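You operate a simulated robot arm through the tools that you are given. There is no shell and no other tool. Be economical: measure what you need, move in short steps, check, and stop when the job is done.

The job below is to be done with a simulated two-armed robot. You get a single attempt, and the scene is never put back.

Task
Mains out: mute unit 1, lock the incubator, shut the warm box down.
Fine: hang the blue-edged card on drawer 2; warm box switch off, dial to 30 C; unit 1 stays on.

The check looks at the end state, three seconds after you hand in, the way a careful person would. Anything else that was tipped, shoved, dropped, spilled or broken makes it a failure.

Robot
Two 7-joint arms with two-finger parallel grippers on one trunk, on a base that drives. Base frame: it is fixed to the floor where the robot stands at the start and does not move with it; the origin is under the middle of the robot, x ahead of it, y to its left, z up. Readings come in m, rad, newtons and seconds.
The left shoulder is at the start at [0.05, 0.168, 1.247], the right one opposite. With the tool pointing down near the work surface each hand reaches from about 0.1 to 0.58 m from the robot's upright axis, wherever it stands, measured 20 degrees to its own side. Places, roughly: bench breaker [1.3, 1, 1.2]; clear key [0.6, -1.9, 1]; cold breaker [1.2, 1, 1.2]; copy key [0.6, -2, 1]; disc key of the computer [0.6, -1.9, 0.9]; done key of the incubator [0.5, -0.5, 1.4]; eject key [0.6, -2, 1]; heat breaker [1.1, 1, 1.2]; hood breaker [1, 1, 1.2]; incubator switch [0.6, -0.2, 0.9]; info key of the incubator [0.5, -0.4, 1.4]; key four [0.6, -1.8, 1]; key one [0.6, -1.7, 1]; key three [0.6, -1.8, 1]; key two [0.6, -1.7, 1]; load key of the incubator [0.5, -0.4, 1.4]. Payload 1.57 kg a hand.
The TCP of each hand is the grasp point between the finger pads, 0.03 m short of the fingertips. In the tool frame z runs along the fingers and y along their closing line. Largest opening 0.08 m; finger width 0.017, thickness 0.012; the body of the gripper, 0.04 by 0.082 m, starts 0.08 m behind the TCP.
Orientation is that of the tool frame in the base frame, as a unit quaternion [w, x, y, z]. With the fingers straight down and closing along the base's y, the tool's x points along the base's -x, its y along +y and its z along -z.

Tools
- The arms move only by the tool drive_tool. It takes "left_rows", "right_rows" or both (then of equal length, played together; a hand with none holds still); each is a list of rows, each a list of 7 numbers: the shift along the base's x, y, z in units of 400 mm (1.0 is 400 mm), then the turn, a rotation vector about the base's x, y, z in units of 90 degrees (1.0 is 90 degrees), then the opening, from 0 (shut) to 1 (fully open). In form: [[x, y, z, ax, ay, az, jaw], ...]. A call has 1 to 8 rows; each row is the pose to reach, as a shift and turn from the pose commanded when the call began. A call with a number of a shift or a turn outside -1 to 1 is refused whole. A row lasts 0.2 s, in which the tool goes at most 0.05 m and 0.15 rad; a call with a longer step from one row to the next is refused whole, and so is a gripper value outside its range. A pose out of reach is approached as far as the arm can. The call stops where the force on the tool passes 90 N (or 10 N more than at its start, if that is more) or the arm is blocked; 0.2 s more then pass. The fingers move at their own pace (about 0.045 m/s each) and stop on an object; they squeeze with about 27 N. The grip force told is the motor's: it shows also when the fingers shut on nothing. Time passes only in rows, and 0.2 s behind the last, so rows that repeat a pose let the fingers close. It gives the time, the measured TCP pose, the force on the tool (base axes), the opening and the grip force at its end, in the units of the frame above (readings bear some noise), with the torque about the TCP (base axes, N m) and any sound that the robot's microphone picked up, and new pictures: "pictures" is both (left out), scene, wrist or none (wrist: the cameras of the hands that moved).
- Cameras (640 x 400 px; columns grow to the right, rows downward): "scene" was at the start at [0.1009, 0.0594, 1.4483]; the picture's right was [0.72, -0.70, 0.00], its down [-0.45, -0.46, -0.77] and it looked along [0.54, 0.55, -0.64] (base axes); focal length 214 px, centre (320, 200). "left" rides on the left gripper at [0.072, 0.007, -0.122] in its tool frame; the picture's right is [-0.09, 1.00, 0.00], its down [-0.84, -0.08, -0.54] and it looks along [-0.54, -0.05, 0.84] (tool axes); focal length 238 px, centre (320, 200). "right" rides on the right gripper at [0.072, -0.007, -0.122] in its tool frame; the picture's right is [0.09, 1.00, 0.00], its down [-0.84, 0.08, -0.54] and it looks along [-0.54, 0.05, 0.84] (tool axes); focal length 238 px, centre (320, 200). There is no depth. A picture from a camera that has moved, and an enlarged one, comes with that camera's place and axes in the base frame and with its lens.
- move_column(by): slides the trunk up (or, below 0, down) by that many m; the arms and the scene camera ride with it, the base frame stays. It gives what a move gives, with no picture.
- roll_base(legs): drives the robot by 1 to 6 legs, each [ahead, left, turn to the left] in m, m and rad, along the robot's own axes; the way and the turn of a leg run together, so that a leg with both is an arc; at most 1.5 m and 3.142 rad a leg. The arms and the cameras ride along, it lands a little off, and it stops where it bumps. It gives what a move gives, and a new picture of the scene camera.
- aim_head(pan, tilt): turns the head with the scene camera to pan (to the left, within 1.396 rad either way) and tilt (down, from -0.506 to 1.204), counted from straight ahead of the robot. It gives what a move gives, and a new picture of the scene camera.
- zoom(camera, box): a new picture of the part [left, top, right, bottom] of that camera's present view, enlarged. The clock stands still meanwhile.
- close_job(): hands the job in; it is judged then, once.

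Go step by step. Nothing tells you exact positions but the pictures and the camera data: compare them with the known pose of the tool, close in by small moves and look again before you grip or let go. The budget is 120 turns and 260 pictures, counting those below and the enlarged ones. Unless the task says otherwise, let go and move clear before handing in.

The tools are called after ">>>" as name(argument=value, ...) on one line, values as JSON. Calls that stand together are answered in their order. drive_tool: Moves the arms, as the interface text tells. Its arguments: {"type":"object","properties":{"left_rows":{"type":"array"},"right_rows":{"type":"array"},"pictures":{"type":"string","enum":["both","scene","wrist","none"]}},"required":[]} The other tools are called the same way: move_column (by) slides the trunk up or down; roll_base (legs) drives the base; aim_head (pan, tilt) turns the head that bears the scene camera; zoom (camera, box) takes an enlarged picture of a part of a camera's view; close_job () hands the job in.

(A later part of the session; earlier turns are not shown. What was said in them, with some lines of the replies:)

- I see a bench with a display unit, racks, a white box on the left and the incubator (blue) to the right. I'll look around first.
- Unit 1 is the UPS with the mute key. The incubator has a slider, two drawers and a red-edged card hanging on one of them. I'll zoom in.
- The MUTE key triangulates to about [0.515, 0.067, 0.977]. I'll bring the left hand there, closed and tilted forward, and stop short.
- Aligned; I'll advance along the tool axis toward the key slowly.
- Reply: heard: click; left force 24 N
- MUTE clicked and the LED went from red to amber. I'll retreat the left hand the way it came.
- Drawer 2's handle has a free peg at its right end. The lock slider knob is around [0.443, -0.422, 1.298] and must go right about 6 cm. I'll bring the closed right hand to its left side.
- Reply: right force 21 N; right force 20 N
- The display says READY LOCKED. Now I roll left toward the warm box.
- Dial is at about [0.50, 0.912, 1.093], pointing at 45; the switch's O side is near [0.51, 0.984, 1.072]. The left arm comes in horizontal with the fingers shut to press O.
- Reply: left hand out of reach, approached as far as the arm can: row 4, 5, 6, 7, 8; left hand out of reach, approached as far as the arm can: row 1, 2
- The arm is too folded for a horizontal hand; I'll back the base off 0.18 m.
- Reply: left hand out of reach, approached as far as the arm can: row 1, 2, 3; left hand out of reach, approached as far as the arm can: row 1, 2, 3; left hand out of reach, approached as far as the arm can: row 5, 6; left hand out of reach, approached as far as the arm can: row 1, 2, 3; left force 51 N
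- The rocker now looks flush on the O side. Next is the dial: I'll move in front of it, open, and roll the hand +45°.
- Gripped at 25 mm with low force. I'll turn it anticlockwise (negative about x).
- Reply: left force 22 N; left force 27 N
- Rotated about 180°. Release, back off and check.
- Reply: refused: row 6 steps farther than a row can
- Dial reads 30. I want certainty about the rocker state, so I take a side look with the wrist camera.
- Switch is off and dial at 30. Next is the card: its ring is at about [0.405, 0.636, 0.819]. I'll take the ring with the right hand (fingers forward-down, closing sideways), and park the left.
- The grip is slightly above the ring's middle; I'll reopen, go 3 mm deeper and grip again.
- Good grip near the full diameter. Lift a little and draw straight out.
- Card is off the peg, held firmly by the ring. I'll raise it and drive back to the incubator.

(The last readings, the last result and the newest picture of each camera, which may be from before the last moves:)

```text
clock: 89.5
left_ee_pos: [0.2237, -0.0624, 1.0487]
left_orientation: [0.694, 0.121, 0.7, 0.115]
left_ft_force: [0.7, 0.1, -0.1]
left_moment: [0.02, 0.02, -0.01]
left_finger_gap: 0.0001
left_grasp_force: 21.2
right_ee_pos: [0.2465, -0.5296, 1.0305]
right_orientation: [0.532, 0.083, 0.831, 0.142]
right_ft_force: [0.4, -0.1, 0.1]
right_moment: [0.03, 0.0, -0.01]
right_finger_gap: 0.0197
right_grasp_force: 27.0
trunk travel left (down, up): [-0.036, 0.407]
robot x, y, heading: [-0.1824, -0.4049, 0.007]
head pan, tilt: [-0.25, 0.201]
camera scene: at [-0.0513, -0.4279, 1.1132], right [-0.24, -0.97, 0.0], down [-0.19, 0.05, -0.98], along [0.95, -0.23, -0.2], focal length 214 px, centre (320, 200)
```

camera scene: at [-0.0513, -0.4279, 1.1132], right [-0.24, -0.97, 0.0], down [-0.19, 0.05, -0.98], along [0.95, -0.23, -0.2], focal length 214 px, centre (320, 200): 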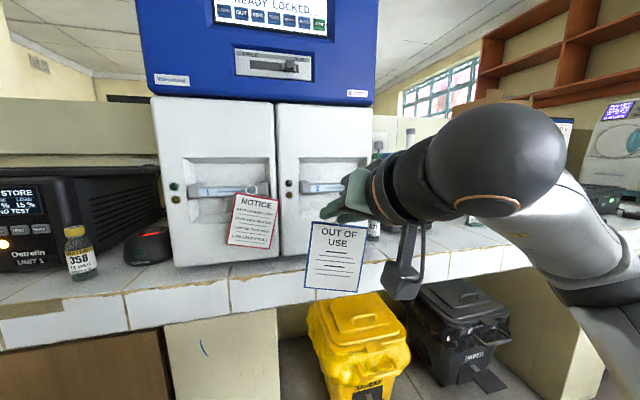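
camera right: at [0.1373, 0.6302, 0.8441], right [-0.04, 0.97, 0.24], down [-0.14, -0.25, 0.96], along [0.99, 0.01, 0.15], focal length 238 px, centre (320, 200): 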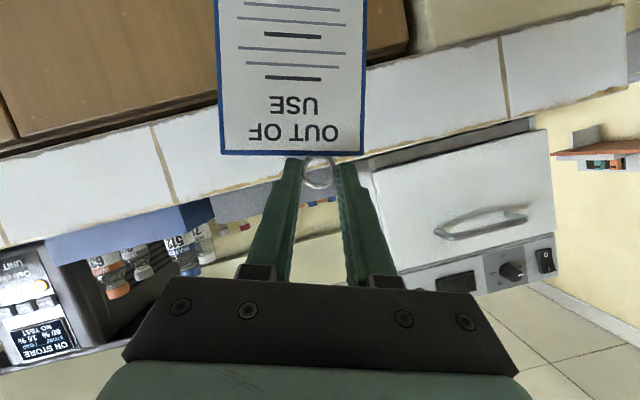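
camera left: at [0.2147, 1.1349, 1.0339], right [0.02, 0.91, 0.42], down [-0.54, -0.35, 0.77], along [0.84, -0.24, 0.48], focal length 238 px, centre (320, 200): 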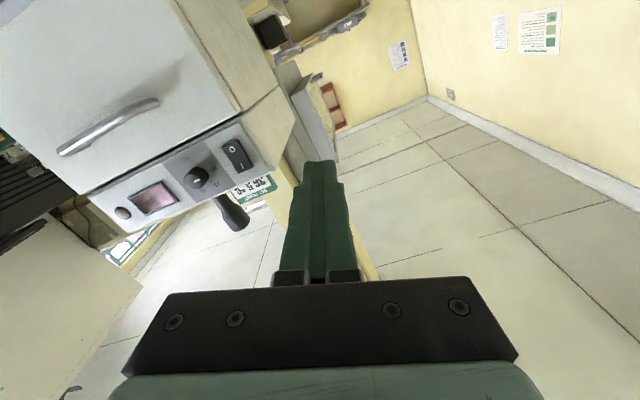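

The ring is creeping slowly out of the pads, so I must hang it promptly. Measuring the peg with free zooms.

>>> zoom(camera="right", box=[200, 140, 360, 240])

>>> zoom(camera="scene", box=[280, 150, 400, 250])

>>> zoom(camera="left", box=[0, 0, 640, 400])

```text
4.00 times, centred on (280, 190) of right
camera zoom: at [0.1059, -0.5338, 1.0143], right [-0.05, 0.97, 0.24], down [-0.14, -0.25, 0.96], along [0.99, 0.01, 0.15], focal length 953 px, centre (480, 240)
```

zoom: 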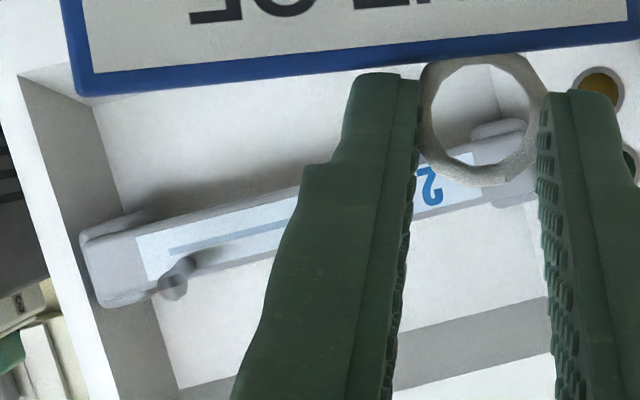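

```text
4.00 times, centred on (340, 200) of scene
camera zoom: at [-0.0513, -0.4279, 1.1132], right [-0.24, -0.97, 0.0], down [-0.19, 0.05, -0.98], along [0.95, -0.23, -0.2], focal length 858 px, centre (240, 200)
```

zoom: 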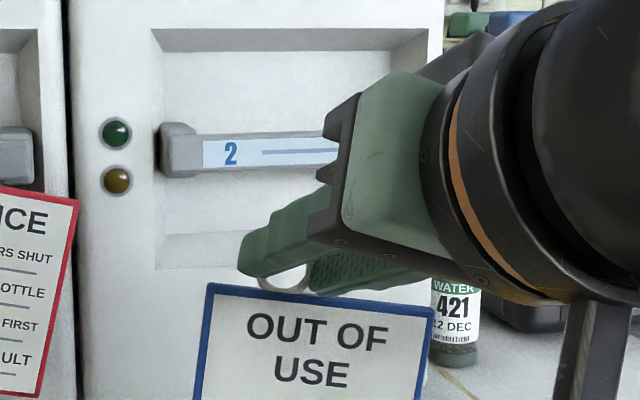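

```text
1.00 times, centred on (320, 200) of left (not enlarged: the box is as wide or as high as the picture)
camera zoom: at [0.1005, -0.0318, 0.9842], right [0.01, 0.91, 0.42], down [-0.54, -0.35, 0.77], along [0.84, -0.23, 0.48], focal length 238 px, centre (320, 200)
```

zoom: 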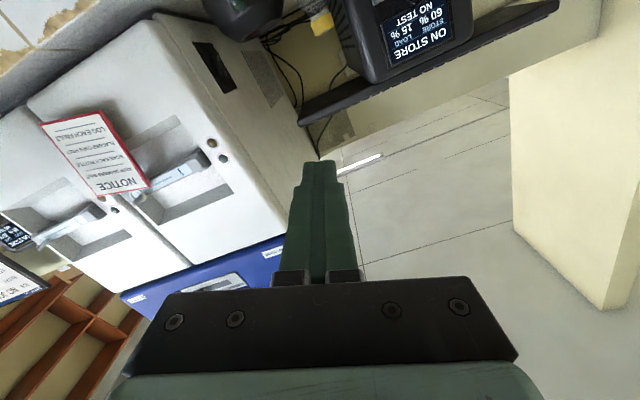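

>>> zoom(camera="left", box=[0, 180, 120, 280])

>>> zoom(camera="right", box=[210, 190, 270, 230])

```text
4.00 times, centred on (60, 230) of left
camera zoom: at [0.1005, -0.0318, 0.9842], right [0.01, 0.91, 0.42], down [-0.54, -0.35, 0.77], along [0.84, -0.23, 0.48], focal length 953 px, centre (1360, 80)
```

zoom: 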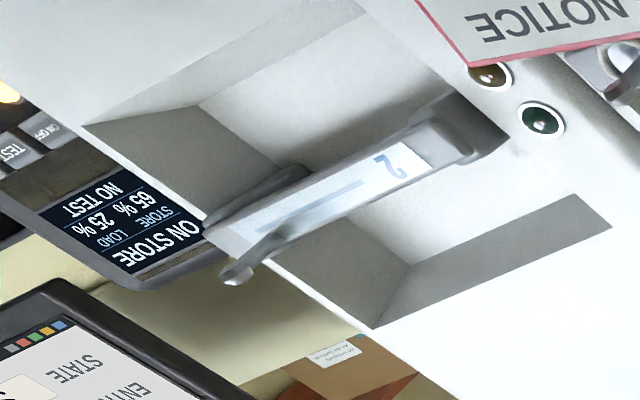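

```text
10.00 times, centred on (240, 210) of right
camera zoom: at [0.1059, -0.5338, 1.0143], right [-0.05, 0.97, 0.24], down [-0.14, -0.25, 0.96], along [0.99, 0.01, 0.15], focal length 2384 px, centre (1120, 100)
```

zoom: 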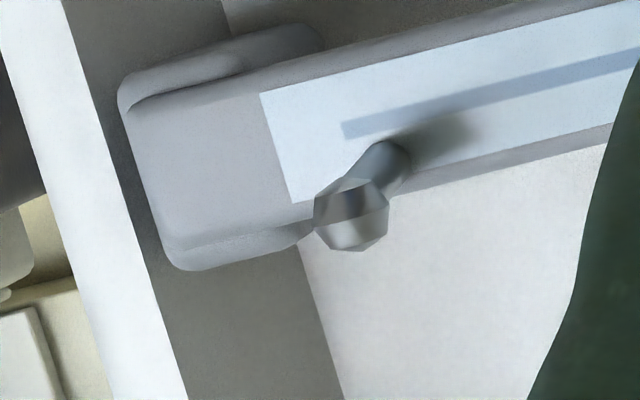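

>>> drive_tool(right_rows=[[0.05, -0.066, 0.03, 0, 0, 0, 0], [0.13, -0.132, 0.05, 0, 0, 0, 0], [0.21, -0.2, 0.07, 0, 0, 0, 0], [0.3, -0.263, 0.076, 0, 0, 0, 0]], pictures="wrist")

>>> zoom(camera="right", box=[240, 100, 400, 200])

>>> zoom(camera="scene", box=[340, 140, 460, 240])

>>> zoom(camera="left", box=[0, 180, 120, 280])

```text
clock: 90.5
left_ee_pos: [0.223, -0.0628, 1.0491]
left_orientation: [0.694, 0.12, 0.7, 0.116]
left_ft_force: [0.0, -0.5, 0.3]
left_moment: [0.02, 0.05, 0.01]
left_finger_gap: 0.0
left_grasp_force: 21.4
right_ee_pos: [0.3662, -0.6354, 1.0589]
right_orientation: [0.532, 0.084, 0.831, 0.141]
right_ft_force: [-1.1, 0.0, 0.0]
right_moment: [0.02, 0.03, 0.0]
right_finger_gap: 0.0196
right_grasp_force: 26.6
trunk travel left (down, up): [-0.036, 0.407]
robot x, y, heading: [-0.184, -0.4015, 0.012]
head pan, tilt: [-0.25, 0.201]
camera right: at [0.2245, -0.6407, 1.0433], right [-0.05, 0.97, 0.24], down [-0.14, -0.25, 0.96], along [0.99, 0.01, 0.15], focal length 238 px, centre (320, 200)
```

right: 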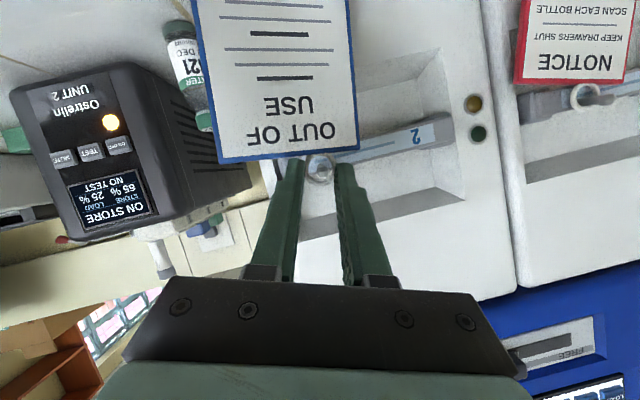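

```text
4.00 times, centred on (320, 150) of right
camera zoom: at [0.2245, -0.6407, 1.0433], right [-0.05, 0.97, 0.24], down [-0.14, -0.25, 0.96], along [0.99, 0.01, 0.15], focal length 953 px, centre (320, 400)
```

zoom: 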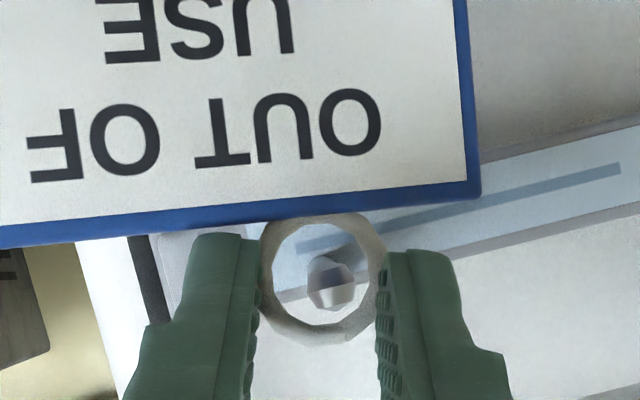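

```text
4.00 times, centred on (400, 190) of scene
camera zoom: at [-0.0514, -0.4279, 1.1133], right [-0.24, -0.97, 0.0], down [-0.19, 0.05, -0.98], along [0.95, -0.23, -0.2], focal length 858 px, centre (0, 240)
```

zoom: 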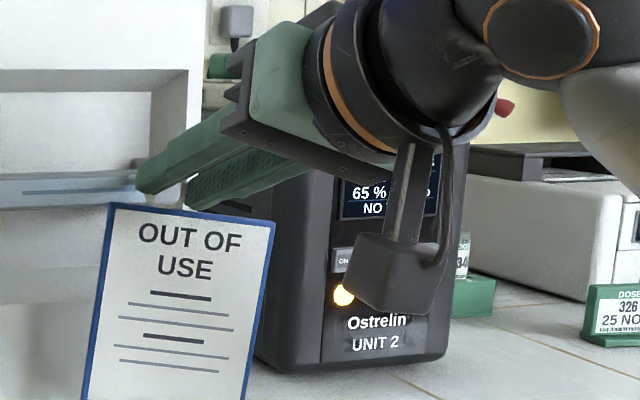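

```text
4.00 times, centred on (60, 230) of left
camera zoom: at [0.1005, -0.0318, 0.9842], right [0.01, 0.91, 0.42], down [-0.54, -0.35, 0.77], along [0.84, -0.23, 0.48], focal length 953 px, centre (1360, 80)
```

zoom: 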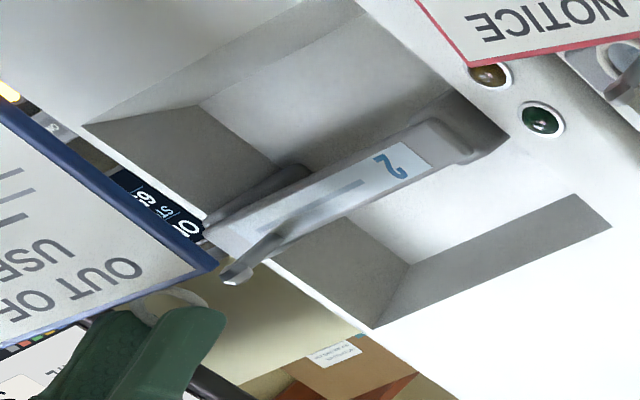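

Peg tip is nearly centred in the ring. Small correction, then insert about 4 cm.

>>> drive_tool(right_rows=[[0.02, 0.006, 0.005, 0, 0, 0, 0], [0.06, 0.006, 0.005, 0, 0, 0, 0], [0.098, 0.006, 0.005, 0, 0, 0, 0]], pictures="wrist")

>>> zoom(camera="right", box=[240, 100, 400, 200])

>>> zoom(camera="left", box=[0, 180, 120, 280])

>>> zoom(camera="scene", box=[320, 150, 420, 220])

```text
clock: 91.3
left_ee_pos: [0.2215, -0.0644, 1.0491]
left_orientation: [0.695, 0.12, 0.699, 0.117]
left_ft_force: [-0.1, -0.4, 0.4]
left_moment: [-0.01, 0.0, -0.04]
left_finger_gap: 0.0001
left_grasp_force: 21.4
right_ee_pos: [0.4015, -0.632, 1.0626]
right_orientation: [0.531, 0.082, 0.831, 0.142]
right_ft_force: [-16.8, -2.2, -4.4]
right_moment: [-0.18, 0.49, 0.6]
right_finger_gap: 0.0197
right_grasp_force: 27.3
trunk travel left (down, up): [-0.036, 0.407]
robot x, y, heading: [-0.1842, -0.4078, 0.013]
head pan, tilt: [-0.25, 0.201]
camera right: at [0.2616, -0.6376, 1.0472], right [-0.05, 0.97, 0.24], down [-0.14, -0.25, 0.96], along [0.99, 0.02, 0.15], focal length 238 px, centre (320, 200)
```

right: 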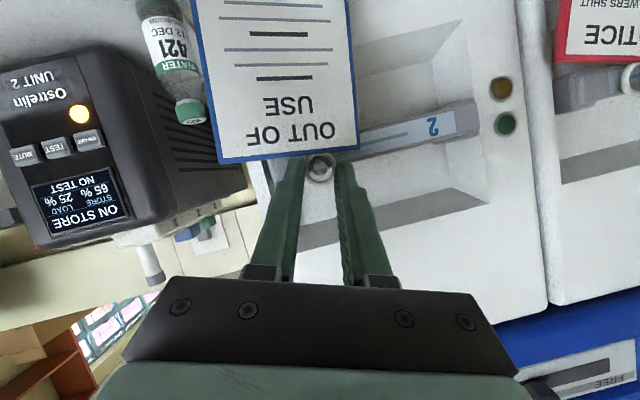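

```text
4.00 times, centred on (320, 150) of right
camera zoom: at [0.2616, -0.6376, 1.0472], right [-0.05, 0.97, 0.24], down [-0.14, -0.25, 0.96], along [0.99, 0.02, 0.15], focal length 953 px, centre (320, 400)
```

zoom: 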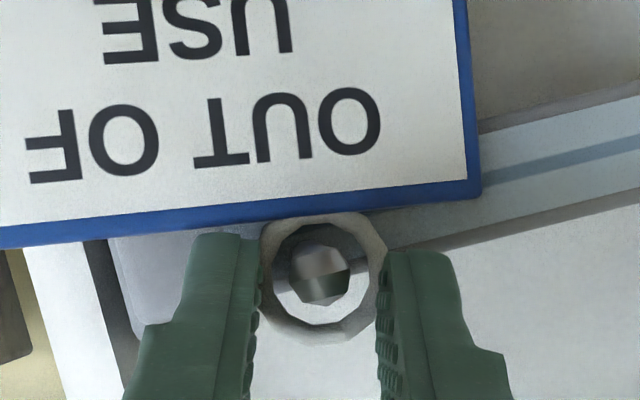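

```text
4.00 times, centred on (60, 230) of left
camera zoom: at [0.0992, -0.0323, 0.9848], right [0.01, 0.91, 0.42], down [-0.54, -0.35, 0.77], along [0.84, -0.23, 0.49], focal length 953 px, centre (1360, 80)
```

zoom: 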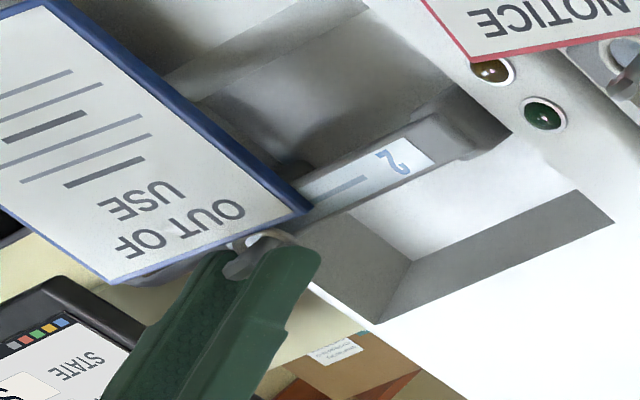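

```text
5.71 times, centred on (370, 185) of scene
camera zoom: at [-0.0531, -0.4284, 1.1134], right [-0.24, -0.97, 0.0], down [-0.19, 0.05, -0.98], along [0.95, -0.23, -0.2], focal length 1226 px, centre (34, 286)
```

zoom: 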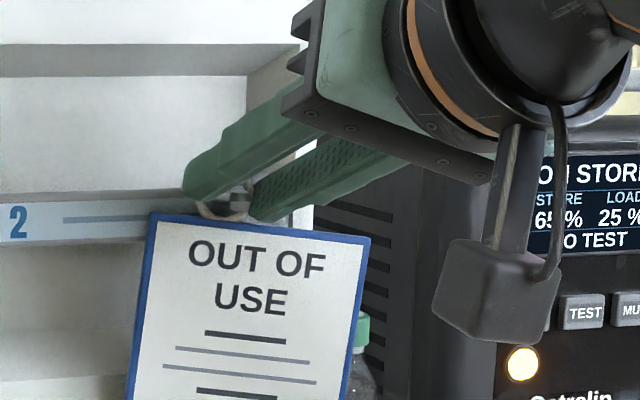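

The ring is over the peg, with the fingertips lightly touching the handle. Lower a few mm, then open.

>>> drive_tool(right_rows=[[-0.008, 0, -0.006, 0, 0, 0, 0], [-0.008, 0, -0.012, 0, 0, 0, 0], [-0.008, 0, -0.012, 0, 0, 0, 0.2], [-0.008, 0, -0.012, 0, 0, 0, 0.3], [-0.008, 0, -0.012, 0, 0, 0, 0.5], [-0.008, 0, -0.012, 0, 0, 0, 0.5]], pictures="wrist")

>>> zoom(camera="right", box=[240, 100, 400, 200])

>>> zoom(camera="left", box=[0, 180, 120, 280])

```text
clock: 92.7
left_ee_pos: [0.2227, -0.063, 1.049]
left_orientation: [0.694, 0.12, 0.7, 0.116]
left_ft_force: [0.8, -0.2, 0.5]
left_moment: [0.02, 0.0, -0.01]
left_finger_gap: 0.0
left_grasp_force: 21.1
right_ee_pos: [0.4024, -0.6327, 1.0577]
right_orientation: [0.532, 0.083, 0.831, 0.142]
right_ft_force: [0.8, -0.1, 0.5]
right_moment: [-0.01, -0.03, -0.01]
right_finger_gap: 0.0402
right_grasp_force: 0.1
trunk travel left (down, up): [-0.036, 0.407]
robot x, y, heading: [-0.185, -0.4023, 0.007]
head pan, tilt: [-0.25, 0.201]
camera right: at [0.2615, -0.6372, 1.0416], right [-0.05, 0.97, 0.24], down [-0.14, -0.25, 0.96], along [0.99, 0.01, 0.15], focal length 238 px, centre (320, 200)
```

right: 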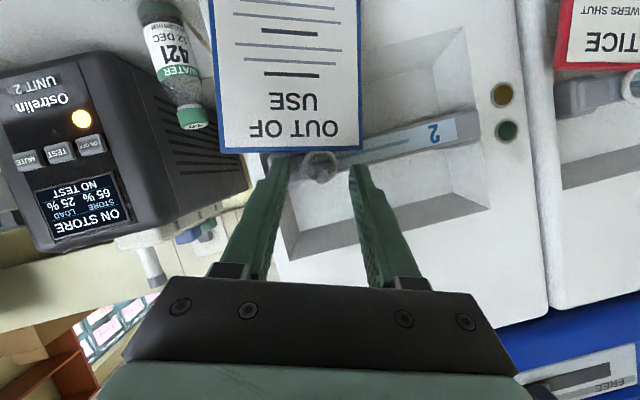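

```text
4.00 times, centred on (320, 150) of right
camera zoom: at [0.2615, -0.6372, 1.0416], right [-0.05, 0.97, 0.24], down [-0.14, -0.25, 0.96], along [0.99, 0.01, 0.15], focal length 953 px, centre (320, 400)
```

zoom: 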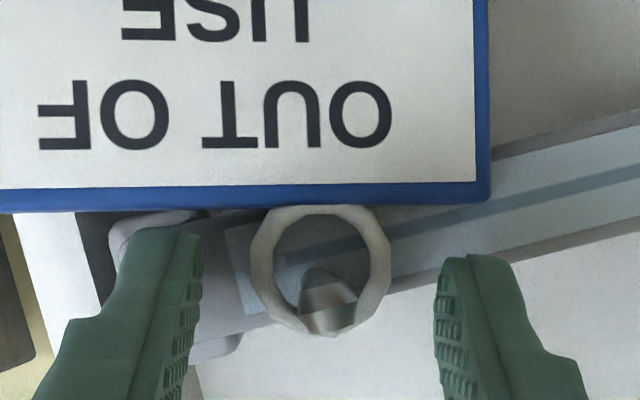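

```text
4.00 times, centred on (60, 230) of left
camera zoom: at [0.1005, -0.0317, 0.9842], right [0.01, 0.91, 0.42], down [-0.54, -0.35, 0.77], along [0.84, -0.23, 0.48], focal length 953 px, centre (1360, 80)
```

zoom: 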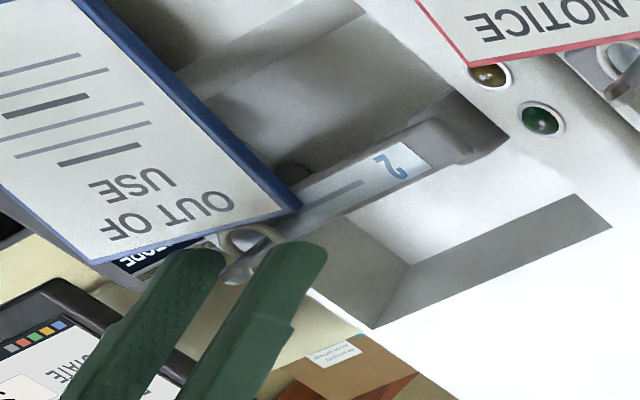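

Hung: the ring rests on the peg behind its knob, free of the fingers. I'll withdraw back and up.

>>> drive_tool(right_rows=[[-0.03, -0.004, 0.01, 0, 0, 0, 0.55], [-0.08, -0.01, 0.03, 0, 0, 0, 0.55], [-0.18, -0.01, 0.08, 0, 0, 0, 0.55], [-0.29, -0.01, 0.12, 0, 0, 0, 0.55], [-0.39, -0.05, 0.15, 0, 0, 0, 0.55], [-0.45, -0.1, 0.18, 0, 0, 0, 0.55]], pictures="scene")

>>> zoom(camera="scene", box=[220, 130, 420, 270])

>>> zoom(camera="scene", box=[140, 0, 380, 110])

```text
clock: 94.1
left_ee_pos: [0.224, -0.0629, 1.0485]
left_orientation: [0.694, 0.12, 0.7, 0.118]
left_ft_force: [0.1, -0.1, 0.5]
left_moment: [-0.01, 0.02, -0.03]
left_finger_gap: 0.0
left_grasp_force: 21.5
right_ee_pos: [0.2209, -0.6722, 1.1277]
right_orientation: [0.532, 0.082, 0.831, 0.143]
right_ft_force: [0.7, -0.1, -0.7]
right_moment: [0.04, 0.0, 0.0]
right_finger_gap: 0.044
right_grasp_force: 0.1
trunk travel left (down, up): [-0.036, 0.407]
robot x, y, heading: [-0.1831, -0.404, 0.014]
head pan, tilt: [-0.25, 0.201]
camera scene: at [-0.0513, -0.4279, 1.1133], right [-0.24, -0.97, 0.0], down [-0.19, 0.05, -0.98], along [0.95, -0.23, -0.2], focal length 214 px, centre (320, 200)
```

scene: 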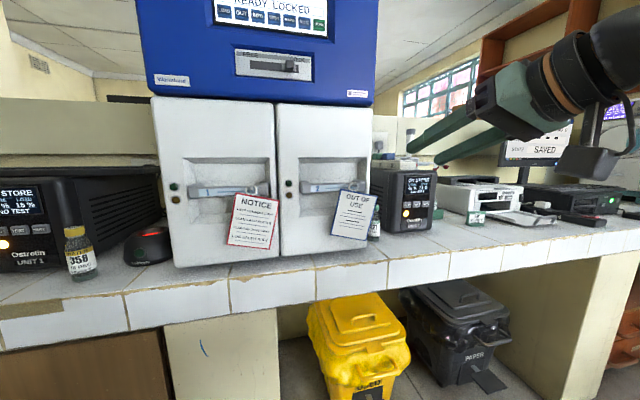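

```text
2.86 times, centred on (320, 200) of scene
camera zoom: at [-0.0513, -0.4279, 1.1133], right [-0.24, -0.97, 0.0], down [-0.19, 0.05, -0.98], along [0.95, -0.23, -0.2], focal length 613 px, centre (320, 200)
```

zoom: 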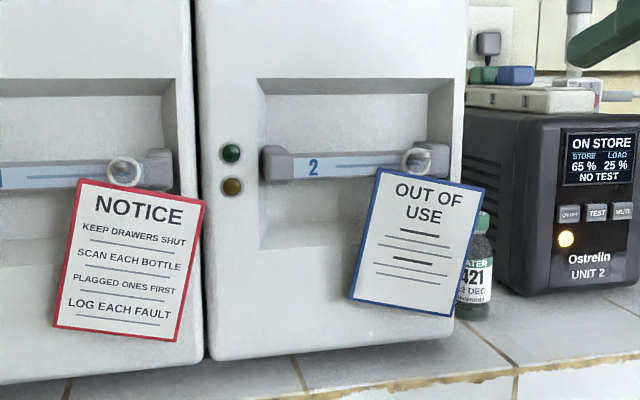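

```text
2.67 times, centred on (260, 55) of scene
camera zoom: at [-0.0513, -0.4279, 1.1133], right [-0.24, -0.97, 0.0], down [-0.19, 0.05, -0.98], along [0.95, -0.23, -0.2], focal length 572 px, centre (480, 587)
```

zoom: 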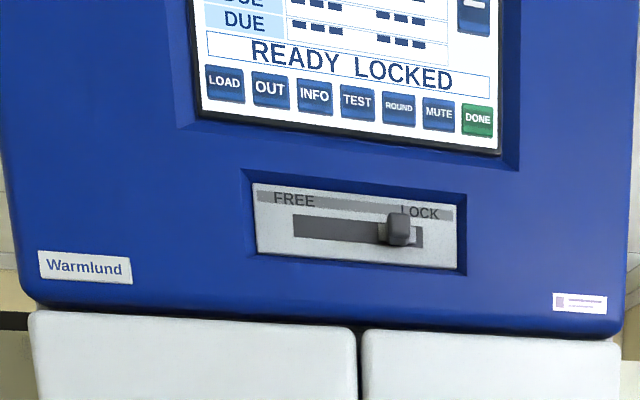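

The card hangs on drawer 2's peg, the lock reads LOCKED, unit 1 is on and muted, and the warm box is switched off with its dial at 30 C. Both hands are clear, so I hand in.

>>> close_job()

```text
The job is handed in.
```

The job is handed in, with every item done as far as the cameras show:

- **Unit 1:** it is muted, with its light changed from red to amber, and it is still on.
- **Incubator:** the slider is at LOCK and the display reads READY LOCKED. The blue-edged card hangs on drawer 2's peg.
- **Warm box:** the switch is off and the dial points at 30 C. I heard no click from the switch, so I judged it off from close-up pictures, where the O side sits pressed in.
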